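You operate a simulated robot arm through the tools that you are given. There is no shell and no other tool.

You run a simulated two-armed robot. Do the job below in one go: nothing can be reset, and whatever is moved stays where it is left.

TASK
Clamp the blue-ended rail, fit the brass block, then tray it.
Fine: at the green corner fence, orange clamp lever back open, rail into the purple tray with its block.

Only the result counts: the job must be done as asked and must still hold three seconds after the hand-in. Knocking over, shifting, dropping, spilling or breaking anything else fails it.

THE ROBOT
Two 7-joint arms with fingered hands on one trunk that stands fixed in place. Base frame: the origin is at the foot of the trunk, x ahead of it, y to its left, z up. Units: cm, degrees, N and s.
The left shoulder is at [7, 13.9, 110.8], the right one opposite. With the tool pointing down near the work surface each hand reaches from about 46 to 84 cm from the base axis, measured 20 degrees to its own side. Payload 3.9 kg a hand.
The TCP of each hand is the grasp point between the finger pads, 2.9 cm short of the fingertips. In the tool frame z runs along the fingers and y along their closing line. The gripper opens to 10 cm; its body begins 3.4 cm behind the TCP. The gripper is a hand of 5 fingers: y runs from the thumb to the fingers, the wrist lies at [-1.5, -10.5, -17.7] in the tool frame.
Orientation is told as [roll, pitch, yaw] about the base's x, y, z axes, in that order, counted from this pose: with the fingers straight down and the wrist toward the robot, the tool's x, y and z point along [0, 1, 0], [1, 0, 0] and [0, 0, -1] of the base frame.

THE INTERFACE
- The arms move only by the tool jog_arm. It takes "left_targets", "right_targets" or both (then of equal length, played together; a hand with none holds still); each is a list of rows, each a list of 6 numbers: the turn, a rotation vector about the base's x, y, z in degrees, then the shift along the base's x, y, z in cm. In form: [[wx, wy, wz, dx, dy, dz], ...]. A call has 1 to 20 rows; each row is the pose to reach, as a shift and turn from the pose commanded when the call began. Rows are played at 5 a second. More than 5 cm and 8.6 degrees between two rows, and nothing of the call is played. A pose out of reach is approached as far as the arm can. The call stops where the force on the tool passes 40 N (or 10 N more than at its start, if that is more) or the arm is blocked; 0.2 s more then pass. In this call time passes only in rows, and 0.2 s behind the last. The reply holds the time, the measured pose of the TCP, the force on the tool along the base axes, the opening and the grip force, in the units named above and with some noise, with the torque about the TCP (base axes, N m) and any sound that the robot's microphone picked up.
- Cameras (640 x 400 px; columns grow to the right, rows downward): "scene" is now at [13.22, 1.98, 141.91]; the picture's right is [0.24, -0.97, 0.00], its down [-0.63, -0.15, -0.76] and it looks along [0.74, 0.18, -0.65] (base axes); focal length 342 px, centre (320, 200). "left" rides on the left gripper at [-6.6, -8.6, -12.1] in its tool frame; the picture's right is [-0.76, -0.31, 0.58], its down [0.59, -0.70, 0.40] and it looks along [0.28, 0.64, 0.71] (tool axes); focal length 247 px, centre (320, 200). "right" rides on the right gripper at [6.6, -8.6, -12.1] in its tool frame; the picture's right is [-0.76, 0.31, -0.58], its down [-0.59, -0.70, 0.40] and it looks along [-0.28, 0.64, 0.71] (tool axes); focal length 247 px, centre (320, 200). There is no depth. A picture from a camera that has moved, and an enlarged one, comes with that camera's place and axes in the base frame and with its lens.
- grab_frame(camera): a new picture of that camera. No time passes.
- move_column(by): slides the trunk up (or, below 0, down) by that many cm; the arms and the scene camera ride with it, the base frame stays. It gives what a move gives, with no picture.
- move_fingers(index, middle, ring, little, thumb_bend, thumb_turn, hand): sets how far each is bent, from 0 (flat) to 100 (curled in); at 30 the hand is open as for a grip, at 70 the pads meet at the TCP. One left out holds its place. A second passes; each finger stops where it meets its share of the squeeze, and holds until it gets a number again. It is the only way to open and close the hand. It gives what a move gives, with no picture; readings hold the bend of each and the force on index, middle, ring, little, thumb and palm. thumb_turn goes from beside the hand (0) to across from the fingers (100), as for a grip.
- head_to(pan, tilt): turns the head with the scene camera to pan (to the left, within 86 degrees either way) and tilt (down, from -29 to 69), counted from straight ahead of the robot. It gives what a move gives.
- close_up(camera, box): a new picture of the part [left, top, right, bottom] of that camera's present view, enlarged. No time passes.
- job_done(): hands the job in; it is judged then, once.

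Places have to be worked out from the pictures, the camera data and where the tool is seen. Open the grippers and draw the arms clear of the work before you hand the job in, unless the task says otherwise.

The tools are called after "Emit:" as a command line: name --argument value ..., lists and objects as JSON in quotes. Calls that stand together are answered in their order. jog_arm: Moves the arms, as the interface text tells. Its arguments: {"type":"object","properties":{"left_targets":{"type":"array"},"right_targets":{"type":"array"}},"required":[]} The other tools are called the same way: move_column (by) moves the trunk up or down; move_fingers (index, middle, ring, little, thumb_bend, thumb_turn, hand) moves the fingers one by one; head_to (pan, tilt) turns the head that bears the scene camera; grab_frame (camera) takes a picture; close_up (camera, box) takes an enlarged picture of a part of a camera's view; job_done () hands the job in.

At the start:

```text
time: 0.0
left_eef_pos: [37.71, 21.37, 119.35]
left_tcp_rot: [0.1, 0.0, 11.1]
left_force: [-0.9, 0.7, 0.4]
left_torque: [-0.01, 0.03, 0.02]
left_grip_width: 9.99
left_grasp_force: 0.0
left_shape: jaw
left_bend: [30.0, 30.0, 30.0, 30.0, 30.0, 98.0]
left_finger forces: [0.1, 0.0, 0.1, 0.0, 0.1, 0.0]
right_eef_pos: [59.96, -17.22, 118.76]
right_tcp_rot: [0.0, -0.1, 11.0]
right_force: [-0.4, 0.3, 0.6]
right_torque: [0.04, 0.0, 0.03]
right_grip_width: 9.98
right_grasp_force: 0.1
right_shape: jaw
right_bend: [30.0, 30.0, 30.0, 30.0, 30.0, 98.0]
right_finger forces: [0.0, 0.0, 0.0, 0.0, 0.1, 0.0]
trunk travel left (down, up): [-75.0, 9.0]
head pan, tilt (commanded): [13.7, 40.3]
```

scene: 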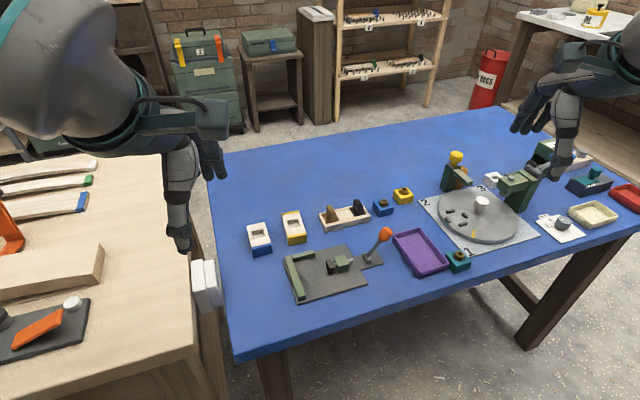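
right: 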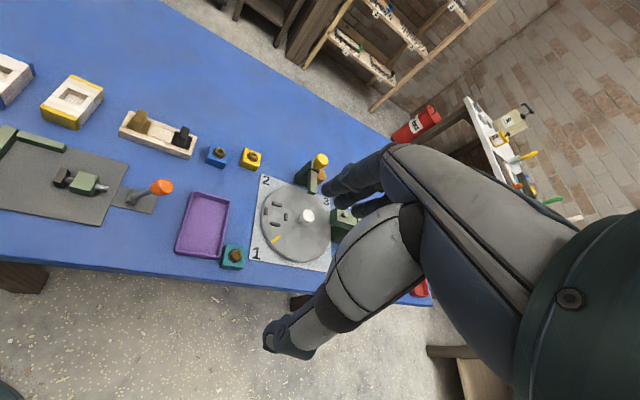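
left: 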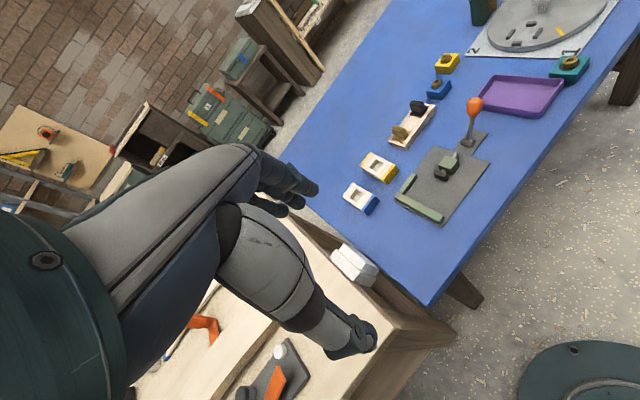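

I start by looking closer at the bench to identify the rail, the fixture, the brass block and the tray.

Emit:
close_up --camera "scene" --box '[230, 170, 430, 310]'

Emit:
close_up --camera "scene" --box '[0, 150, 240, 370]'

Emit:
close_up --camera "left" --box '[330, 40, 590, 230]'

Emit:
close_up --camera "scene" --box '[380, 140, 640, 290]'

```text
2.86 times, centred on (330, 240) of scene
camera zoom: at [13.22, 1.98, 141.91], right [0.24, -0.97, 0.0], down [-0.63, -0.15, -0.76], along [0.74, 0.18, -0.65], focal length 976 px, centre (291, 86)
```

zoom: 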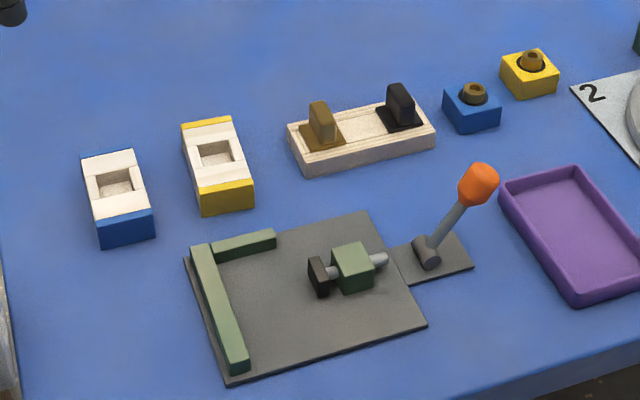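

```text
1.82 times, centred on (120, 260) of scene
camera zoom: at [13.22, 1.98, 141.91], right [0.24, -0.97, 0.0], down [-0.63, -0.15, -0.76], along [0.74, 0.18, -0.65], focal length 621 px, centre (684, 91)
```

zoom: 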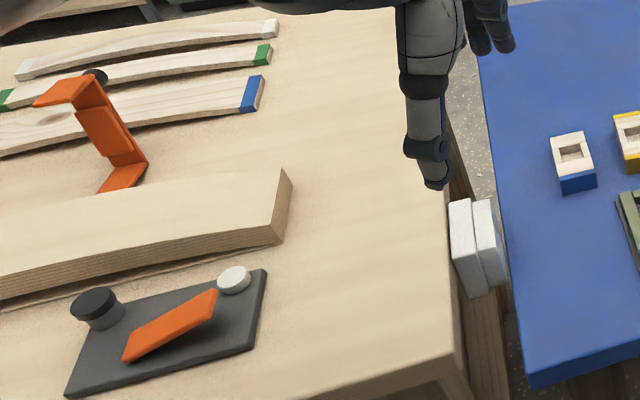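

```text
2.11 times, centred on (460, 135) of left
camera zoom: at [30.46, 12.97, 131.52], right [-0.16, -0.8, -0.58], down [-0.8, 0.44, -0.4], along [0.57, 0.4, -0.71], focal length 520 px, centre (25, 337)
```

zoom: 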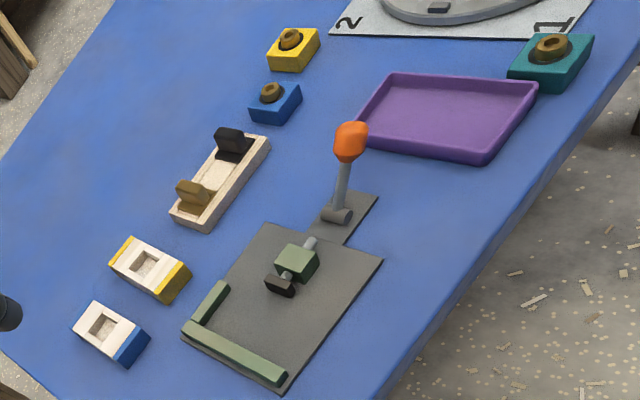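

```text
2.46 times, centred on (510, 215) of scene
camera zoom: at [13.22, 1.98, 141.91], right [0.24, -0.97, 0.0], down [-0.63, -0.15, -0.76], along [0.74, 0.18, -0.65], focal length 841 px, centre (-148, 163)
```

zoom: 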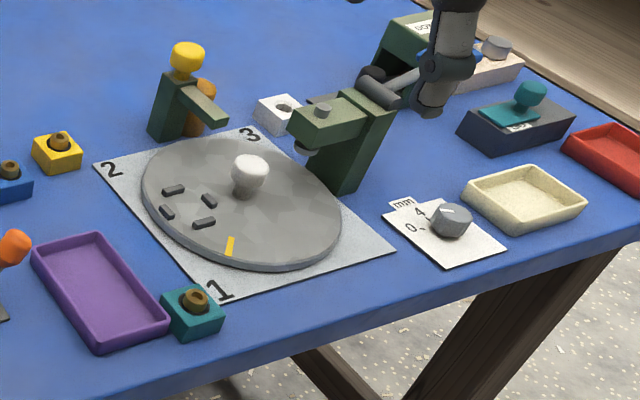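

The zoom keeps detail, so I measure with it: the table seems turned about 32° with its top near z 80.5, the blue rail is near (64, 28) and the fixture near (59, 12). I zoom in on each item before moving.

Emit:
close_up --camera "scene" --box '[240, 200, 320, 250]'

Emit:
close_up --camera "scene" --box '[310, 185, 390, 235]'

Emit:
close_up --camera "scene" --box '[280, 220, 400, 305]'

Emit:
close_up --camera "scene" --box '[380, 215, 480, 285]'

```text
8.00 times, centred on (280, 225) of scene
camera zoom: at [13.22, 1.98, 141.91], right [0.24, -0.97, 0.0], down [-0.63, -0.15, -0.76], along [0.74, 0.18, -0.65], focal length 2734 px, centre (640, 0)
```

zoom: 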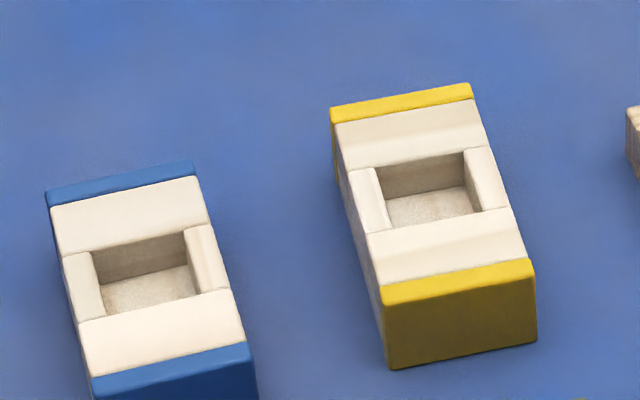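

```text
8.00 times, centred on (350, 210) of scene
camera zoom: at [13.22, 1.98, 141.91], right [0.24, -0.97, 0.0], down [-0.63, -0.15, -0.76], along [0.74, 0.18, -0.65], focal length 2734 px, centre (80, 120)
```

zoom: 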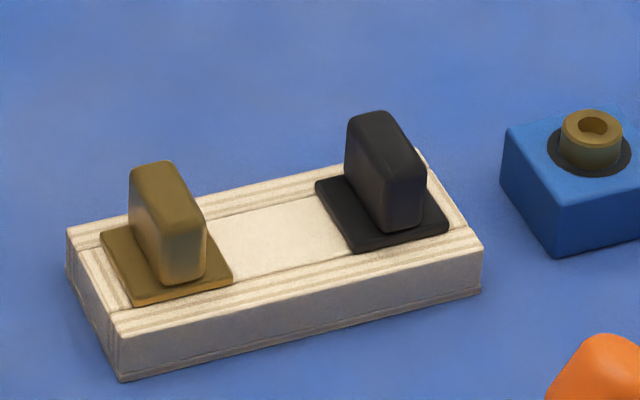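

```text
4.71 times, centred on (340, 262) of scene
camera zoom: at [13.22, 1.98, 141.91], right [0.24, -0.97, 0.0], down [-0.63, -0.15, -0.76], along [0.74, 0.18, -0.65], focal length 1608 px, centre (226, -94)
```

zoom: 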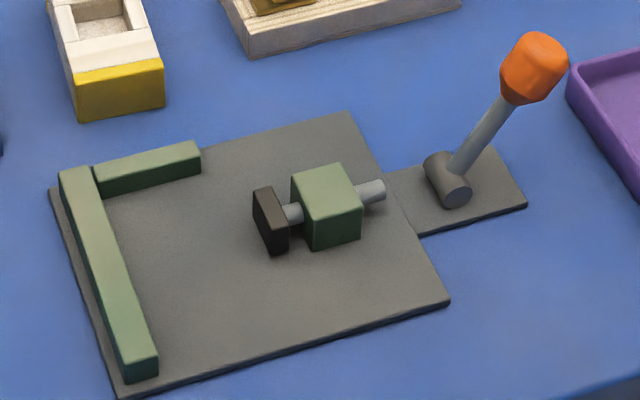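

```text
5.71 times, centred on (430, 250) of scene
camera zoom: at [13.22, 1.98, 141.91], right [0.24, -0.97, 0.0], down [-0.63, -0.15, -0.76], along [0.74, 0.18, -0.65], focal length 1953 px, centre (-309, -86)
```

zoom: 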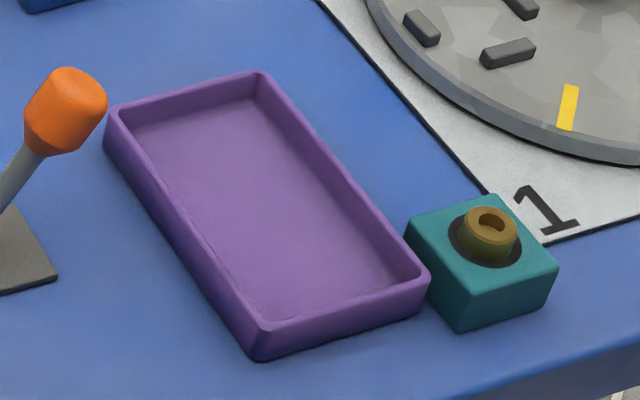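

To triangulate heights I lower the trunk by 12 cm (both hands are still well above everything, fingertips near z 104), and re-look from there.

Emit:
move_column --by -12

Emit:
grab_frame --camera "scene"

```text
time: 1.5
left_eef_pos: [37.75, 21.29, 107.39]
left_tcp_rot: [0.0, 0.0, 11.1]
left_force: [1.0, -0.6, -0.2]
left_torque: [0.04, -0.03, -0.03]
left_grip_width: 9.99
left_grasp_force: 0.1
left_shape: jaw
left_bend: [30.0, 30.0, 30.0, 30.0, 30.0, 98.0]
left_finger forces: [0.0, 0.0, 0.0, 0.1, 0.1, 0.0]
right_eef_pos: [60.02, -17.28, 106.87]
right_tcp_rot: [0.0, -0.1, 11.2]
right_force: [0.4, 0.3, 0.4]
right_torque: [-0.01, -0.01, 0.0]
right_grip_width: 9.97
right_grasp_force: 0.0
right_shape: jaw
right_bend: [30.0, 30.0, 30.0, 30.0, 30.0, 98.0]
right_finger forces: [0.1, 0.0, 0.0, 0.0, 0.0, 0.0]
trunk travel left (down, up): [-63.0, 21.0]
head pan, tilt (commanded): [13.7, 40.3]
```

```text
taken
camera scene: at [13.2, 1.98, 129.92], right [0.24, -0.97, 0.0], down [-0.63, -0.15, -0.76], along [0.74, 0.18, -0.65], focal length 342 px, centre (320, 200)
```

scene: 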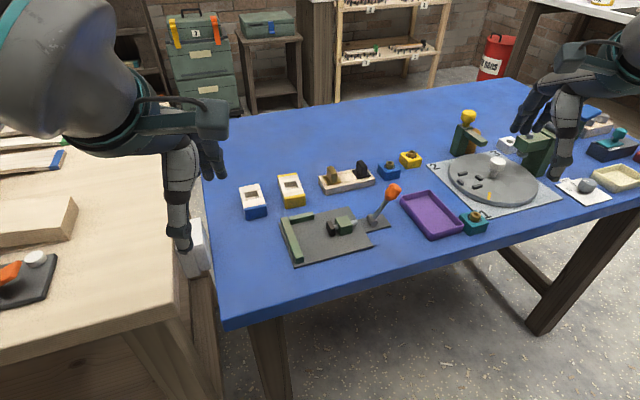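

I take the same zooms from this lower viewpoint.

Emit:
close_up --camera "scene" --box '[235, 170, 315, 220]'

Emit:
close_up --camera "scene" --box '[310, 150, 390, 200]'

Emit:
close_up --camera "scene" --box '[275, 180, 405, 265]'

Emit:
close_up --camera "scene" --box '[380, 180, 480, 245]'

```text
8.00 times, centred on (275, 195) of scene
camera zoom: at [13.2, 1.98, 129.92], right [0.24, -0.97, 0.0], down [-0.63, -0.15, -0.76], along [0.74, 0.18, -0.65], focal length 2734 px, centre (680, 240)
```

zoom: 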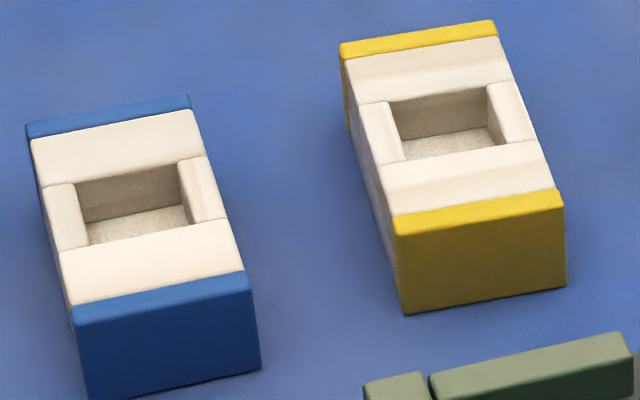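

```text
8.00 times, centred on (350, 175) of scene
camera zoom: at [13.2, 1.98, 129.92], right [0.24, -0.97, 0.0], down [-0.63, -0.15, -0.76], along [0.74, 0.18, -0.65], focal length 2734 px, centre (80, 400)
```

zoom: 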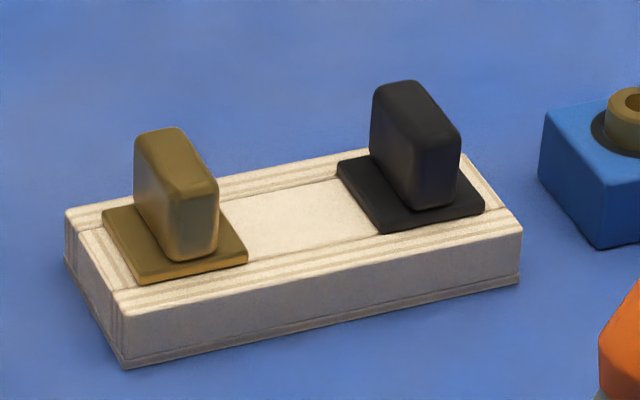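

```text
4.71 times, centred on (340, 222) of scene
camera zoom: at [13.2, 1.98, 129.92], right [0.24, -0.97, 0.0], down [-0.63, -0.15, -0.76], along [0.74, 0.18, -0.65], focal length 1608 px, centre (226, 94)
```

zoom: 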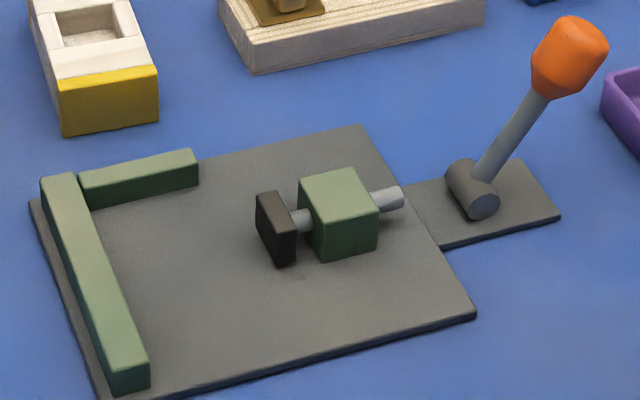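

```text
6.15 times, centred on (430, 212) of scene
camera zoom: at [13.2, 1.98, 129.92], right [0.24, -0.97, 0.0], down [-0.63, -0.15, -0.76], along [0.74, 0.18, -0.65], focal length 2103 px, centre (-357, 123)
```

zoom: 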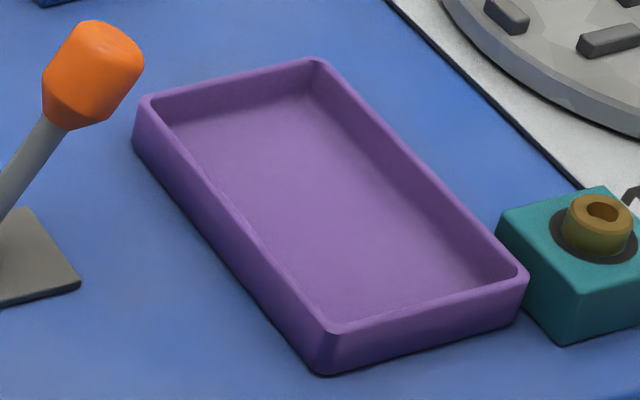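

Triangulation gives table top z≈80.0, rail about 8×4.5×3.3 cm centred near (64.8, 29.7), fence inner corner near (60.8, 19.6), and tray centre near (70.5, −7.9). Next I look at the shape of the hands, to plan the grips.

Emit:
close_up --camera "scene" --box '[480, 60, 640, 200]'

Emit:
close_up --camera "scene" --box '[110, 80, 270, 260]'

Emit:
grab_frame --camera "left"

Emit:
grab_frame --camera "right"

```text
2.86 times, centred on (560, 130) of scene
camera zoom: at [13.2, 1.98, 129.92], right [0.24, -0.97, 0.0], down [-0.63, -0.15, -0.76], along [0.74, 0.18, -0.65], focal length 976 px, centre (-366, 400)
```

zoom: 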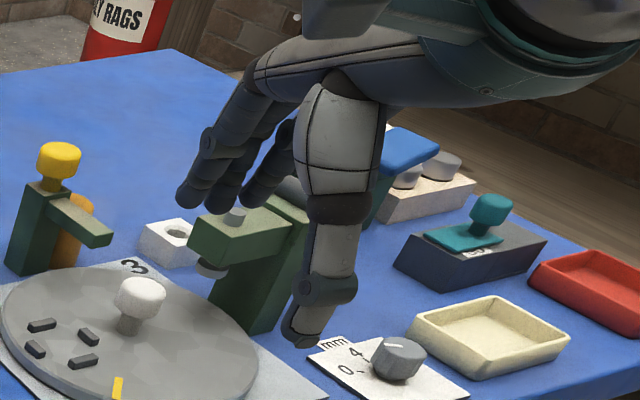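

```text
2.22 times, centred on (190, 170) of scene
camera zoom: at [13.2, 1.98, 129.92], right [0.24, -0.97, 0.0], down [-0.63, -0.15, -0.76], along [0.74, 0.18, -0.65], focal length 759 px, centre (609, 267)
```

zoom: 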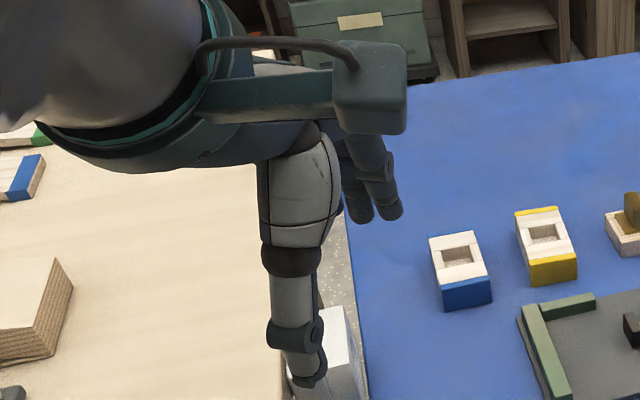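

```text
taken
camera left: at [30.44, 12.97, 119.53], right [-0.16, -0.8, -0.58], down [-0.8, 0.44, -0.4], along [0.58, 0.4, -0.71], focal length 247 px, centre (320, 200)
```

left: 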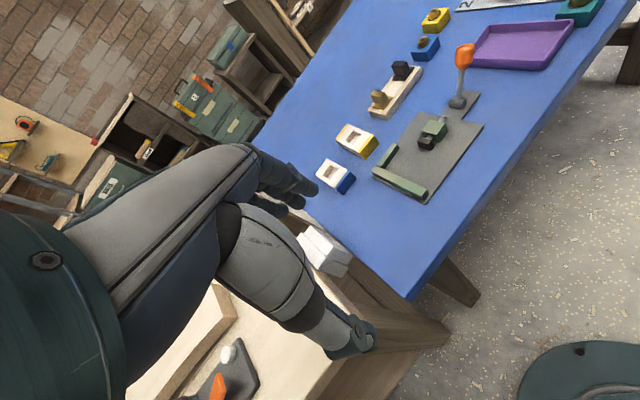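

```text
taken
camera right: at [50.22, -12.41, 118.9], right [0.45, -0.68, 0.58], down [-0.58, -0.71, -0.4], along [0.68, -0.15, -0.71], focal length 247 px, centre (320, 200)
```

right: 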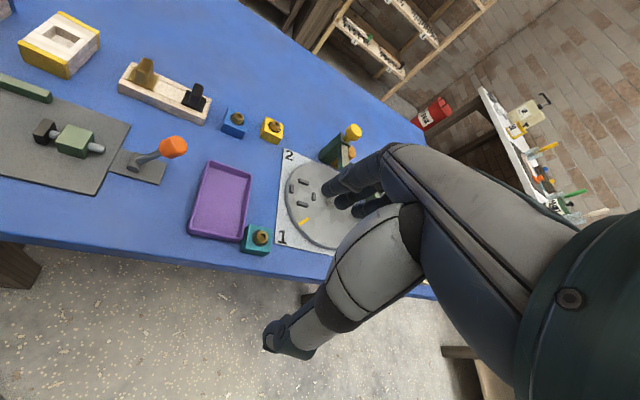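

The hand is a palm-down claw with a thumb on the robot's side. I bring the trunk back up and then move the right arm out of the way to the right.

Emit:
move_column --by 12

Emit:
jog_arm --right_targets '[[0, 0, 0, -2, -3, 2], [0, 0, 0, -4, -6, 4], [0, 0, 0, -6.5, -9.5, 5], [0, 0, 0, -9, -13, 6], [0, 0, 0, -11.5, -16.5, 7], [0, 0, 0, -14, -20, 8]]'

Emit:
move_fingers --hand "left" --index 38 --middle 38 --ring 38 --little 38 --thumb_bend 38

Emit:
grab_frame --camera "left"

Emit:
grab_frame --camera "scene"

```text
time: 3.0
left_eef_pos: [37.71, 21.28, 119.52]
left_tcp_rot: [0.0, -0.1, 11.0]
left_force: [0.2, 0.6, -0.1]
left_torque: [-0.03, 0.02, 0.0]
left_grip_width: 10.0
left_grasp_force: 0.0
left_shape: jaw
left_bend: [30.0, 30.0, 30.0, 30.0, 30.0, 98.0]
left_finger forces: [0.0, 0.1, 0.0, 0.1, 0.0, 0.0]
right_eef_pos: [59.89, -17.21, 118.72]
right_tcp_rot: [0.0, -0.1, 11.1]
right_force: [-0.7, 0.2, -0.8]
right_torque: [0.07, 0.02, -0.02]
right_grip_width: 9.99
right_grasp_force: 0.0
right_shape: jaw
right_bend: [30.0, 30.0, 30.0, 30.0, 30.0, 98.0]
right_finger forces: [0.0, 0.0, 0.0, 0.0, 0.1, 0.0]
trunk travel left (down, up): [-75.0, 9.0]
head pan, tilt (commanded): [13.7, 40.3]
```

```text
time: 4.4
left_eef_pos: [37.61, 21.01, 119.41]
left_tcp_rot: [0.1, 0.0, 11.1]
left_force: [0.2, -0.1, -0.2]
left_torque: [0.01, 0.0, 0.02]
left_grip_width: 10.0
left_grasp_force: 0.1
left_shape: jaw
left_bend: [30.0, 30.0, 30.0, 30.0, 30.0, 98.0]
left_finger forces: [0.0, 0.0, 0.0, 0.1, 0.0, 0.0]
right_eef_pos: [45.92, -37.66, 126.87]
right_tcp_rot: [0.1, -0.1, 11.0]
right_force: [-0.2, 0.8, 0.1]
right_torque: [0.0, 0.0, 0.02]
right_grip_width: 9.99
right_grasp_force: 0.0
right_shape: jaw
right_bend: [30.0, 30.0, 30.0, 30.0, 30.0, 98.0]
right_finger forces: [0.0, 0.0, 0.1, 0.0, 0.0, 0.1]
trunk travel left (down, up): [-75.0, 9.0]
head pan, tilt (commanded): [13.7, 40.3]
```

```text
time: 5.4
left_eef_pos: [37.76, 21.33, 119.36]
left_tcp_rot: [0.0, 0.0, 11.1]
left_force: [0.5, -0.3, 0.4]
left_torque: [0.01, -0.02, 0.0]
left_grip_width: 8.02
left_grasp_force: 0.0
left_shape: fingers
left_bend: [38.0, 38.0, 38.0, 38.0, 38.0, 98.0]
left_finger forces: [0.0, 0.1, 0.1, 0.0, 0.0, 0.1]
right_eef_pos: [46.05, -37.43, 126.75]
right_tcp_rot: [0.0, 0.1, 11.2]
right_force: [0.0, 0.3, -0.4]
right_torque: [0.0, -0.01, 0.0]
right_grip_width: 9.99
right_grasp_force: 0.0
right_shape: jaw
right_bend: [30.0, 30.0, 30.0, 30.0, 30.0, 98.0]
right_finger forces: [0.0, 0.0, 0.1, 0.0, 0.0, 0.0]
trunk travel left (down, up): [-75.0, 9.0]
head pan, tilt (commanded): [13.7, 40.3]
```

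```text
taken
camera left: at [30.44, 12.95, 131.53], right [-0.16, -0.8, -0.58], down [-0.8, 0.44, -0.4], along [0.57, 0.4, -0.71], focal length 247 px, centre (320, 200)
```

left: 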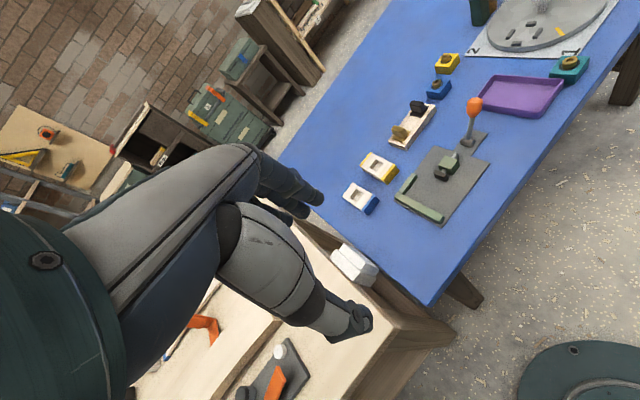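

```text
taken
camera scene: at [13.2, 1.96, 141.91], right [0.24, -0.97, 0.0], down [-0.63, -0.15, -0.76], along [0.74, 0.18, -0.65], focal length 342 px, centre (320, 200)
```

scene: 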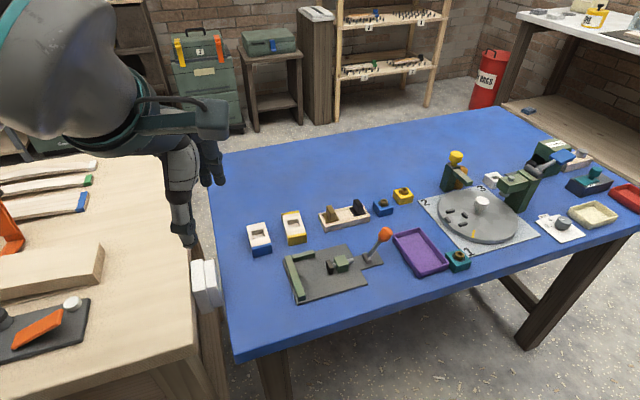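

Bend 38 gives 8.0 cm width (0.25 cm per unit). I zoom onto the fingers to learn their extents before approaching.

Emit:
close_up --camera "left" --box '[200, 130, 400, 360]'

Emit:
close_up --camera "scene" --box '[110, 80, 260, 260]'

```text
1.74 times, centred on (300, 245) of left
camera zoom: at [30.44, 12.95, 131.53], right [-0.16, -0.8, -0.58], down [-0.8, 0.44, -0.4], along [0.57, 0.4, -0.71], focal length 430 px, centre (355, 122)
```

zoom: 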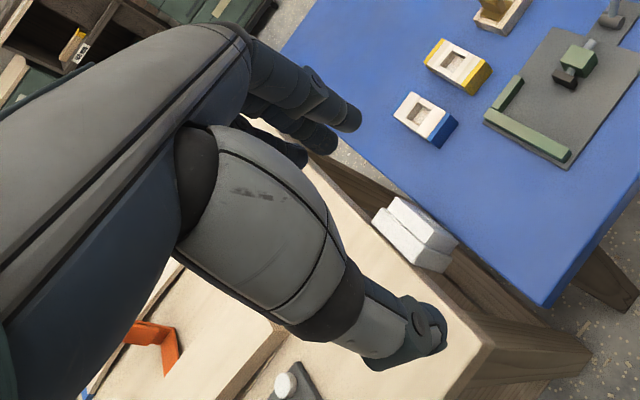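

```text
2.22 times, centred on (185, 170) of scene
camera zoom: at [13.2, 1.96, 141.91], right [0.24, -0.97, 0.0], down [-0.63, -0.15, -0.76], along [0.74, 0.18, -0.65], focal length 759 px, centre (620, 267)
```

zoom: 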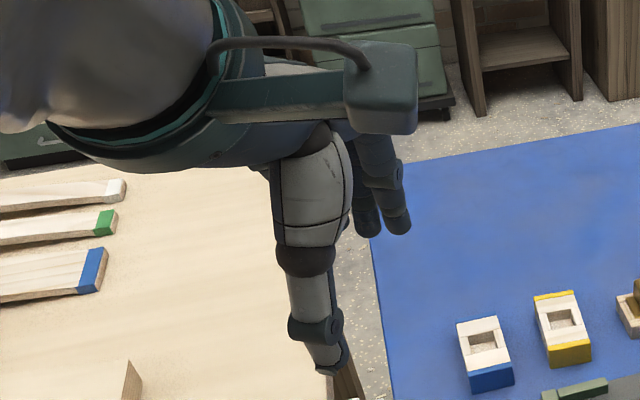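

The thumb hangs near tool x≈0, index near x≈−1, middle near +1, ring and little further toward +x. I test in free air above the bench whether the left hand can take yaw −58° (closing across the rails' width and the block's fin), while moving over the work at z≈105.

Emit:
jog_arm --left_targets '[[0, 0, -7.7, 2.4, -0.4, -1.5], [0, 0, -15.4, 4.8, -0.8, -3], [0, 0, -23.1, 7.2, -1.2, -4.5], [0, 0, -30.8, 9.6, -1.6, -6], [0, 0, -38.5, 12, -2, -7.5], [0, 0, -46.2, 14.4, -2.4, -9], [0, 0, -53.9, 16.8, -2.8, -10.5], [0, 0, -61.6, 19.2, -3.2, -12], [0, 0, -69.1, 21.6, -3.3, -13.5]]'

Emit:
grab_frame --camera "scene"

Emit:
grab_frame --camera "left"

```text
time: 7.4
left_eef_pos: [57.98, 19.06, 103.43]
left_tcp_rot: [8.5, -11.3, -24.8]
left_force: [0.6, -0.3, 0.2]
left_torque: [0.01, 0.05, -0.01]
left_grip_width: 7.95
left_grasp_force: 0.0
left_shape: fingers
left_bend: [38.0, 38.0, 38.0, 38.0, 38.0, 98.0]
left_finger forces: [0.1, 0.1, 0.0, 0.1, 0.0, 0.0]
left hand out of reach, approached as far as the arm can: row 4, 5, 6, 7, 8, 9
right_eef_pos: [46.18, -37.61, 126.81]
right_tcp_rot: [0.2, 0.1, 11.1]
right_force: [0.7, -0.4, 0.5]
right_torque: [0.01, 0.06, 0.0]
right_grip_width: 9.99
right_grasp_force: 0.1
right_shape: jaw
right_bend: [30.0, 30.0, 30.0, 30.0, 30.0, 98.0]
right_finger forces: [0.1, 0.0, 0.0, 0.1, 0.0, 0.0]
trunk travel left (down, up): [-75.0, 9.0]
head pan, tilt (commanded): [13.7, 40.3]
```

```text
taken
camera scene: at [13.36, 1.88, 141.91], right [0.24, -0.97, 0.0], down [-0.63, -0.15, -0.76], along [0.74, 0.18, -0.65], focal length 342 px, centre (320, 200)
```

scene: 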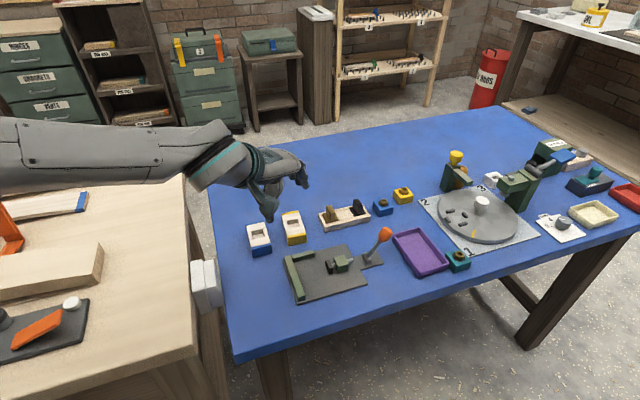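

```text
taken
camera left: at [44.83, 15.82, 112.6], right [-0.43, -0.53, -0.73], down [-0.3, 0.85, -0.44], along [0.85, 0.03, -0.53], focal length 247 px, centre (320, 200)
```

left: 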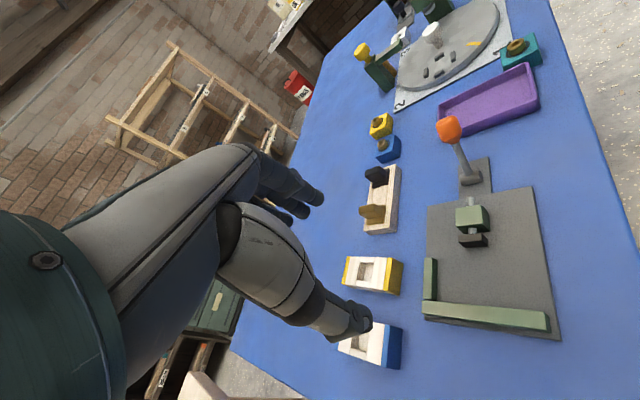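

Yaw −58° is beyond the left arm (it stalled near −20°). I turn back stepwise and check from which commanded pose the counting starts.

Emit:
jog_arm --left_targets '[[0, 0, 7.7, 0, 0, 0], [0, 0, 15.4, 0, 0, 0], [0, 0, 23.1, 0, 0, 0], [0, 0, 30.8, 0, 0, 0], [0, 0, 38.5, 0, 0, 0], [0, 0, 46.2, 0, 0, 0], [0, 0, 53.9, 0, 0, 0], [0, 0, 61.6, 0, 0, 0], [0, 0, 69.1, 0, 0, 0]]'

```text
time: 9.4
left_eef_pos: [57.99, 19.23, 103.54]
left_tcp_rot: [8.5, -11.7, 44.1]
left_force: [-0.3, 0.6, -0.2]
left_torque: [0.01, 0.03, 0.03]
left_grip_width: 7.96
left_grasp_force: 0.1
left_shape: fingers
left_bend: [38.0, 38.0, 38.0, 38.0, 38.0, 98.0]
left_finger forces: [0.1, 0.0, 0.1, 0.0, 0.0, 0.1]
right_eef_pos: [46.01, -37.61, 126.85]
right_tcp_rot: [0.0, 0.0, 11.1]
right_force: [-0.3, -1.1, 0.3]
right_torque: [0.01, 0.04, -0.01]
right_grip_width: 9.96
right_grasp_force: 0.1
right_shape: jaw
right_bend: [30.0, 30.0, 30.0, 30.0, 30.0, 98.0]
right_finger forces: [0.1, 0.1, 0.0, 0.0, 0.1, 0.0]
trunk travel left (down, up): [-75.0, 9.0]
head pan, tilt (commanded): [13.7, 40.3]
```

Counting starts from the pose actually reached. I level the hand first (roll/pitch to 0), then test positive yaw in free air.

Emit:
jog_arm --left_targets '[[-7.1, 1.24, -0.43, 0, 0, 1], [-14.25, 2.48, -0.87, 0, 0, 2]]'

Emit:
jog_arm --left_targets '[[0, 0, 8, 0, 0, 0], [0, 0, 16, 0, 0, 0], [0, 0, 24, 0, 0, 0], [0, 0, 32, 0, 0, 0], [0, 0, 40, 0, 0, 0], [0, 0, 48, 0, 0, 0], [0, 0, 56, 0, 0, 0], [0, 0, 64, 0, 0, 0], [0, 0, 72, 0, 0, 0], [0, 0, 78, 0, 0, 0]]'

```text
time: 10.0
left_eef_pos: [57.75, 19.44, 105.51]
left_tcp_rot: [-0.2, 0.1, 44.0]
left_force: [-0.1, 0.3, 0.5]
left_torque: [-0.01, -0.01, 0.01]
left_grip_width: 7.97
left_grasp_force: 0.0
left_shape: fingers
left_bend: [38.0, 38.0, 38.0, 38.0, 38.0, 98.0]
left_finger forces: [0.0, 0.0, 0.1, 0.0, 0.0, 0.1]
right_eef_pos: [46.08, -37.38, 126.89]
right_tcp_rot: [-0.1, 0.0, 11.0]
right_force: [-0.5, -0.5, -0.2]
right_torque: [-0.02, -0.01, 0.0]
right_grip_width: 9.96
right_grasp_force: 0.1
right_shape: jaw
right_bend: [30.0, 30.0, 30.0, 30.0, 30.0, 98.0]
right_finger forces: [0.0, 0.0, 0.1, 0.0, 0.0, 0.0]
trunk travel left (down, up): [-75.0, 9.0]
head pan, tilt (commanded): [13.7, 40.3]
```

```text
time: 12.2
left_eef_pos: [57.83, 19.31, 105.57]
left_tcp_rot: [-0.1, 0.1, 122.0]
left_force: [0.2, 0.4, 0.6]
left_torque: [-0.03, -0.03, 0.01]
left_grip_width: 7.94
left_grasp_force: 0.0
left_shape: fingers
left_bend: [38.0, 38.0, 38.0, 38.0, 38.0, 98.0]
left_finger forces: [0.1, 0.1, 0.1, 0.0, 0.0, 0.0]
right_eef_pos: [46.08, -37.31, 126.77]
right_tcp_rot: [0.0, 0.0, 11.2]
right_force: [0.2, -0.7, -0.2]
right_torque: [0.01, 0.02, -0.03]
right_grip_width: 9.99
right_grasp_force: 0.1
right_shape: jaw
right_bend: [30.0, 30.0, 30.0, 30.0, 30.0, 98.0]
right_finger forces: [0.0, 0.0, 0.1, 0.1, 0.1, 0.1]
trunk travel left (down, up): [-75.0, 9.0]
head pan, tilt (commanded): [13.7, 40.3]
```

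The left hand reaches yaw 122° (tool y along +e2, fingers on the left, thumb on the right). I look at the arm's shape in this pose.

Emit:
grab_frame --camera "scene"

Emit:
grab_frame --camera "left"

Emit:
grab_frame --camera "right"

```text
taken
camera scene: at [13.25, 1.98, 141.91], right [0.24, -0.97, 0.0], down [-0.63, -0.15, -0.76], along [0.74, 0.18, -0.65], focal length 342 px, centre (320, 200)
```

scene: 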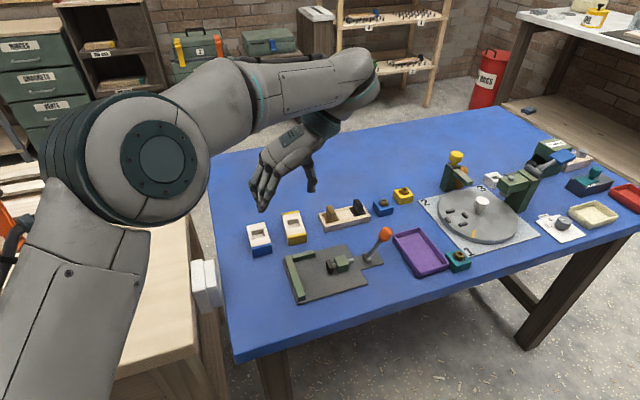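

```text
taken
camera left: at [67.85, 15.37, 117.68], right [0.81, 0.14, -0.58], down [-0.12, -0.91, -0.4], along [-0.58, 0.39, -0.71], focal length 247 px, centre (320, 200)
```

left: 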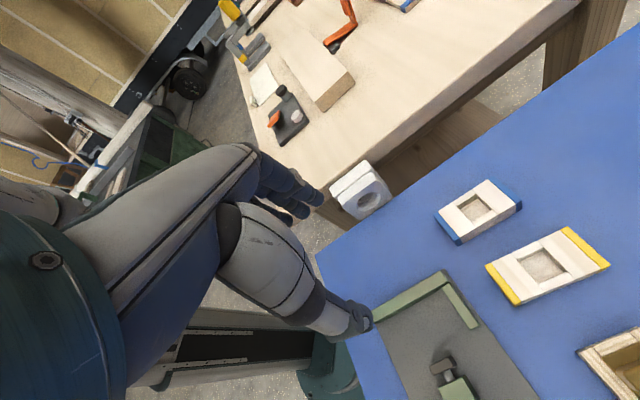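

```text
taken
camera right: at [36.38, -32.66, 138.99], right [0.45, -0.68, 0.58], down [-0.58, -0.71, -0.4], along [0.68, -0.15, -0.71], focal length 247 px, centre (320, 200)
```

right: 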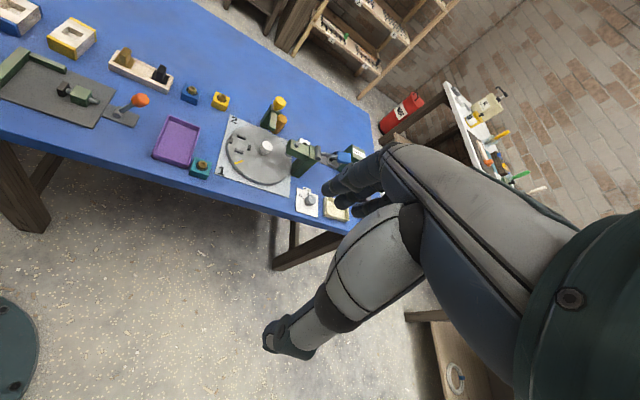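

In this pose the forearm arches over from the right and the work stays visible. I set the fingers to 7 cm and move above the blue rail (estimated centre (64.8, 29.7)), at TCP z≈95.

Emit:
move_fingers --hand "left" --index 42 --middle 42 --ring 42 --little 42 --thumb_bend 42

Emit:
jog_arm --left_targets '[[0, 0, 0, 1.4, 2.1, -2.1], [0, 0, 0, 2.8, 4.2, -4.2], [0, 0, 0, 4.2, 6.3, -6.3], [0, 0, 0, 5.6, 8.4, -8.4], [0, 0, 0, 7.0, 10.4, -10.5]]'

Emit:
grab_frame --camera "scene"

Emit:
grab_frame --camera "left"

```text
time: 13.2
left_eef_pos: [57.78, 19.38, 105.58]
left_tcp_rot: [-0.1, 0.0, 122.0]
left_force: [0.5, 0.1, 0.0]
left_torque: [-0.02, -0.01, 0.0]
left_grip_width: 7.02
left_grasp_force: 0.1
left_shape: fingers
left_bend: [42.0, 42.0, 42.0, 42.0, 42.0, 98.0]
left_finger forces: [0.0, 0.1, 0.0, 0.0, 0.0, 0.0]
right_eef_pos: [46.01, -37.5, 126.84]
right_tcp_rot: [0.0, 0.0, 11.1]
right_force: [0.1, -0.7, -0.7]
right_torque: [0.03, -0.03, 0.0]
right_grip_width: 10.0
right_grasp_force: 0.2
right_shape: jaw
right_bend: [30.0, 30.0, 30.0, 30.0, 30.0, 98.0]
right_finger forces: [0.0, 0.0, 0.1, 0.0, 0.0, 0.0]
trunk travel left (down, up): [-75.0, 9.0]
head pan, tilt (commanded): [13.7, 40.3]
```

```text
time: 14.4
left_eef_pos: [65.14, 29.88, 94.97]
left_tcp_rot: [-0.1, 0.1, 122.0]
left_force: [-1.1, -0.4, 0.3]
left_torque: [0.02, 0.01, -0.02]
left_grip_width: 7.05
left_grasp_force: 0.1
left_shape: fingers
left_bend: [42.0, 42.0, 42.0, 42.0, 42.0, 98.0]
left_finger forces: [0.0, 0.1, 0.0, 0.1, 0.0, 0.0]
right_eef_pos: [46.22, -37.43, 126.8]
right_tcp_rot: [0.0, 0.2, 11.1]
right_force: [0.8, -0.9, -0.1]
right_torque: [0.0, -0.01, -0.02]
right_grip_width: 9.98
right_grasp_force: 0.1
right_shape: jaw
right_bend: [30.0, 30.0, 30.0, 30.0, 30.0, 98.0]
right_finger forces: [0.0, 0.0, 0.0, 0.0, 0.0, 0.0]
trunk travel left (down, up): [-75.0, 9.0]
head pan, tilt (commanded): [13.7, 40.3]
```

```text
taken
camera scene: at [13.36, 2.01, 141.9], right [0.24, -0.97, 0.0], down [-0.63, -0.15, -0.76], along [0.74, 0.18, -0.65], focal length 342 px, centre (320, 200)
```

scene: 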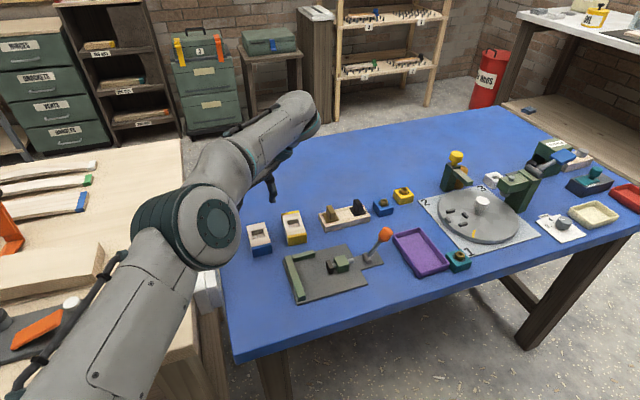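

```text
taken
camera left: at [75.09, 25.9, 107.15], right [0.81, 0.14, -0.58], down [-0.13, -0.91, -0.4], along [-0.58, 0.39, -0.71], focal length 247 px, centre (320, 200)
```

left: 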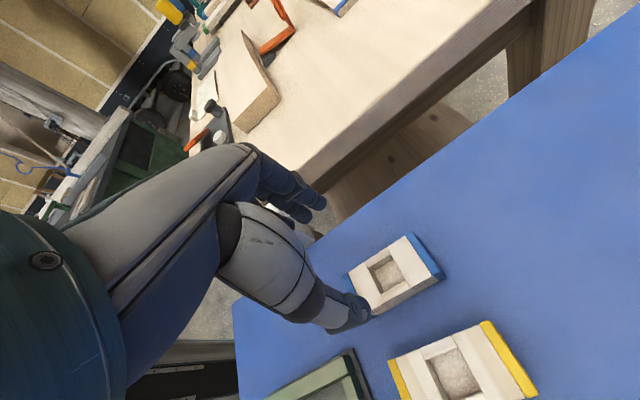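

Rail centre refined to about (64.9, 29.7), yaw about 31.5–32°; the hand stands over it. I lower to z≈88.5 (fingertips still about 2 cm above the rail's top) and check alignment.

Emit:
jog_arm --left_targets '[[0, 0, 0, 0, 0, -3.2], [0, 0, 0, 0, 0, -6.5]]'

Emit:
grab_frame --camera "left"

Emit:
close_up --camera "scene" --box '[220, 160, 340, 270]'

```text
time: 15.0
left_eef_pos: [65.21, 29.91, 88.57]
left_tcp_rot: [0.0, 0.1, 122.0]
left_force: [0.1, 0.3, 0.1]
left_torque: [0.02, 0.01, 0.04]
left_grip_width: 7.01
left_grasp_force: 0.0
left_shape: fingers
left_bend: [42.0, 42.0, 42.0, 42.0, 42.0, 98.0]
left_finger forces: [0.0, 0.1, 0.0, 0.0, 0.1, 0.0]
right_eef_pos: [46.13, -37.55, 126.89]
right_tcp_rot: [-0.1, 0.0, 11.1]
right_force: [0.3, 0.8, -0.5]
right_torque: [-0.01, -0.01, -0.02]
right_grip_width: 9.98
right_grasp_force: 0.0
right_shape: jaw
right_bend: [30.0, 30.0, 30.0, 30.0, 30.0, 98.0]
right_finger forces: [0.0, 0.1, 0.0, 0.1, 0.0, 0.0]
trunk travel left (down, up): [-75.0, 9.0]
head pan, tilt (commanded): [13.7, 40.3]
```

```text
taken
camera left: at [75.13, 25.87, 100.64], right [0.81, 0.14, -0.58], down [-0.13, -0.91, -0.4], along [-0.58, 0.39, -0.71], focal length 247 px, centre (320, 200)
```

left: 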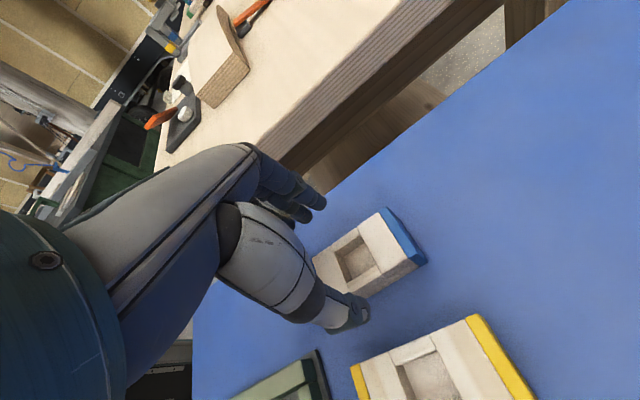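

```text
3.64 times, centred on (280, 215) of scene
camera zoom: at [13.32, 1.99, 141.91], right [0.24, -0.97, 0.0], down [-0.63, -0.15, -0.76], along [0.74, 0.18, -0.65], focal length 1243 px, centre (466, 146)
```

zoom: 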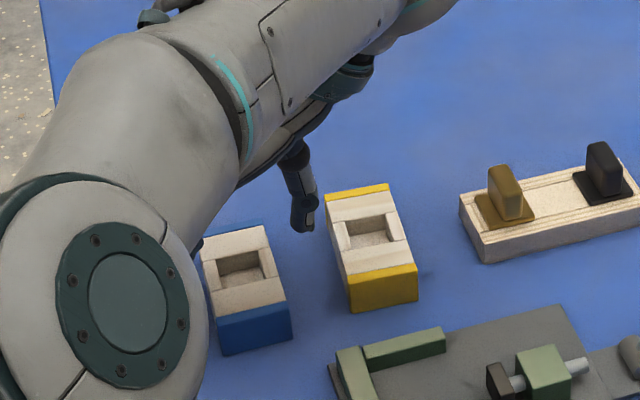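

Thumb sits in the gap between the blue and yellow rails with about 1 cm to spare each way. I lower to TCP z≈84.8 so the fingertips reach about 1.4 cm down the rail's sides (above fence height later).

Emit:
jog_arm --left_targets '[[0, 0, 0, 0, 0, -1.3], [0, 0, 0, 0, 0, -2.6], [0, 0, 0, 0, 0, -3.8]]'

Emit:
grab_frame --camera "left"

Emit:
close_up --camera "scene" --box '[220, 160, 340, 270]'

```text
time: 15.8
left_eef_pos: [64.94, 29.86, 84.88]
left_tcp_rot: [-0.1, 0.0, 122.1]
left_force: [-0.1, -0.4, -0.4]
left_torque: [0.01, 0.03, 0.02]
left_grip_width: 7.01
left_grasp_force: 0.0
left_shape: fingers
left_bend: [42.0, 42.0, 42.0, 42.0, 42.0, 98.0]
left_finger forces: [0.0, 0.0, 0.0, 0.0, 0.0, 0.0]
right_eef_pos: [46.05, -37.46, 126.82]
right_tcp_rot: [-0.1, 0.0, 11.0]
right_force: [0.6, -0.5, 0.1]
right_torque: [0.0, -0.03, 0.02]
right_grip_width: 9.96
right_grasp_force: 0.1
right_shape: jaw
right_bend: [30.0, 30.0, 30.0, 30.0, 30.0, 98.0]
right_finger forces: [0.0, 0.0, 0.0, 0.0, 0.0, 0.0]
trunk travel left (down, up): [-75.0, 9.0]
head pan, tilt (commanded): [13.7, 40.3]
```

```text
taken
camera left: at [74.92, 25.82, 96.9], right [0.81, 0.14, -0.58], down [-0.13, -0.91, -0.4], along [-0.58, 0.39, -0.71], focal length 247 px, centre (320, 200)
```

left: 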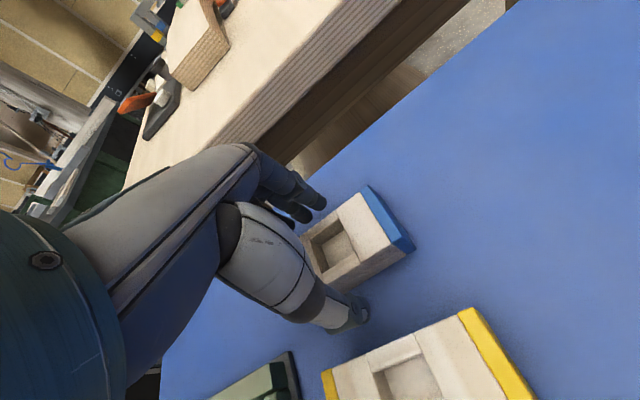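

```text
3.64 times, centred on (280, 215) of scene
camera zoom: at [13.24, 1.98, 141.91], right [0.24, -0.97, 0.0], down [-0.63, -0.15, -0.76], along [0.74, 0.18, -0.65], focal length 1243 px, centre (466, 146)
```

zoom: 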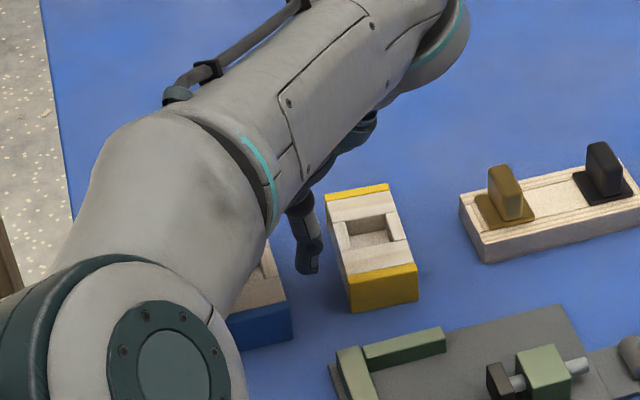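

Everything lines up: rail lies between the thumb and fingers. I close thumb, index, middle and ring (little stays out) and read the contact.

Emit:
move_fingers --hand "left" --index 62 --middle 62 --ring 62 --thumb_bend 62

Emit:
grab_frame --camera "left"

```text
time: 16.8
left_eef_pos: [65.04, 29.74, 84.74]
left_tcp_rot: [0.0, 0.1, 122.0]
left_force: [-1.2, 0.2, 1.1]
left_torque: [0.01, -0.06, -0.03]
left_grip_width: 4.16
left_grasp_force: 9.1
left_shape: fingers
left_bend: [57.0, 59.0, 59.0, 42.0, 55.0, 96.0]
left_finger forces: [4.7, 3.0, 1.5, 0.0, 8.6, 0.0]
right_eef_pos: [45.99, -37.45, 126.8]
right_tcp_rot: [0.0, 0.0, 11.1]
right_force: [0.3, 0.5, 0.8]
right_torque: [-0.04, 0.01, 0.01]
right_grip_width: 9.97
right_grasp_force: 0.0
right_shape: jaw
right_bend: [30.0, 30.0, 30.0, 30.0, 30.0, 98.0]
right_finger forces: [0.1, 0.1, 0.1, 0.0, 0.0, 0.1]
trunk travel left (down, up): [-75.0, 9.0]
head pan, tilt (commanded): [13.7, 40.3]
```

```text
taken
camera left: at [74.88, 25.8, 96.93], right [0.81, 0.14, -0.57], down [-0.13, -0.91, -0.4], along [-0.58, 0.39, -0.71], focal length 247 px, centre (320, 200)
```

left: 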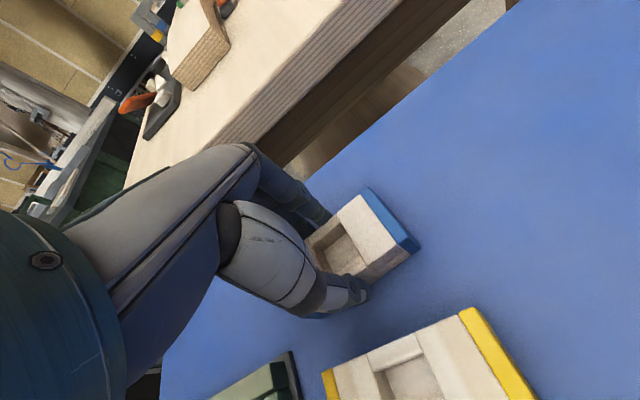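

The grip holds with about 9 N. I command a bit more closure for a firmer squeeze, then lift 1 cm and check.

Emit:
move_fingers --hand "left" --index 70 --middle 70 --ring 70 --thumb_bend 68

Emit:
jog_arm --left_targets '[[0, 0, 0, 0, 0, 0.5], [0, 0, 0, 0, 0, 1.0]]'

Emit:
grab_frame --camera "left"

Emit:
close_up --camera "scene" --box '[220, 160, 340, 270]'

```text
time: 17.8
left_eef_pos: [64.97, 29.8, 84.83]
left_tcp_rot: [-0.2, 0.1, 122.1]
left_force: [-0.3, 0.3, 1.9]
left_torque: [-0.02, -0.05, -0.03]
left_grip_width: 4.09
left_grasp_force: 16.0
left_shape: fingers
left_bend: [61.0, 64.0, 65.0, 42.0, 55.0, 95.0]
left_finger forces: [8.3, 5.1, 2.8, 0.0, 15.8, 0.1]
right_eef_pos: [45.93, -37.4, 126.95]
right_tcp_rot: [-0.1, 0.0, 11.1]
right_force: [0.7, -0.2, 0.5]
right_torque: [0.0, 0.0, 0.02]
right_grip_width: 9.96
right_grasp_force: 0.1
right_shape: jaw
right_bend: [30.0, 30.0, 30.0, 30.0, 30.0, 98.0]
right_finger forces: [0.1, 0.0, 0.0, 0.1, 0.0, 0.0]
trunk travel left (down, up): [-75.0, 9.0]
head pan, tilt (commanded): [13.7, 40.3]
```

```text
time: 18.4
left_eef_pos: [64.97, 29.77, 85.76]
left_tcp_rot: [-0.1, -0.1, 122.0]
left_force: [1.0, 0.5, -0.6]
left_torque: [-0.01, -0.03, -0.01]
left_grip_width: 4.08
left_grasp_force: 15.7
left_shape: fingers
left_bend: [61.0, 64.0, 65.0, 42.0, 55.0, 94.0]
left_finger forces: [8.0, 5.0, 2.9, 0.1, 15.8, 0.1]
right_eef_pos: [46.01, -37.41, 126.79]
right_tcp_rot: [0.0, -0.1, 11.1]
right_force: [-0.1, -0.4, -0.7]
right_torque: [-0.01, 0.0, 0.01]
right_grip_width: 9.97
right_grasp_force: 0.1
right_shape: jaw
right_bend: [30.0, 30.0, 30.0, 30.0, 30.0, 98.0]
right_finger forces: [0.0, 0.0, 0.1, 0.0, 0.0, 0.0]
trunk travel left (down, up): [-75.0, 9.0]
head pan, tilt (commanded): [13.7, 40.3]
```

```text
taken
camera left: at [74.86, 25.79, 97.89], right [0.81, 0.14, -0.58], down [-0.13, -0.91, -0.4], along [-0.58, 0.39, -0.71], focal length 247 px, centre (320, 200)
```

left: 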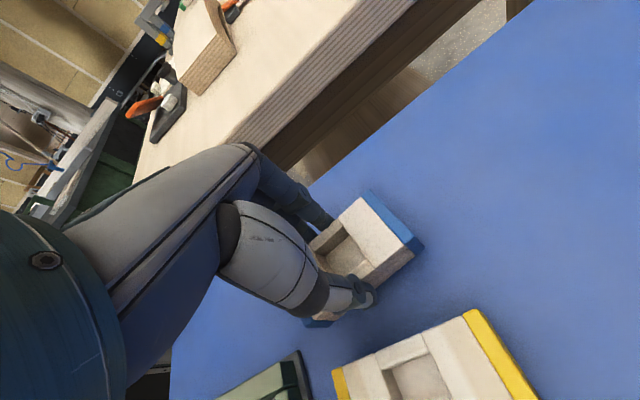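

```text
3.64 times, centred on (280, 215) of scene
camera zoom: at [13.19, 1.99, 141.91], right [0.24, -0.97, 0.0], down [-0.63, -0.15, -0.76], along [0.74, 0.18, -0.65], focal length 1243 px, centre (466, 146)
```

zoom: 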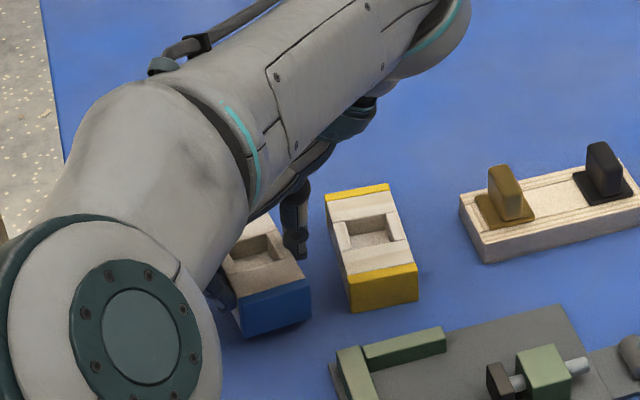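

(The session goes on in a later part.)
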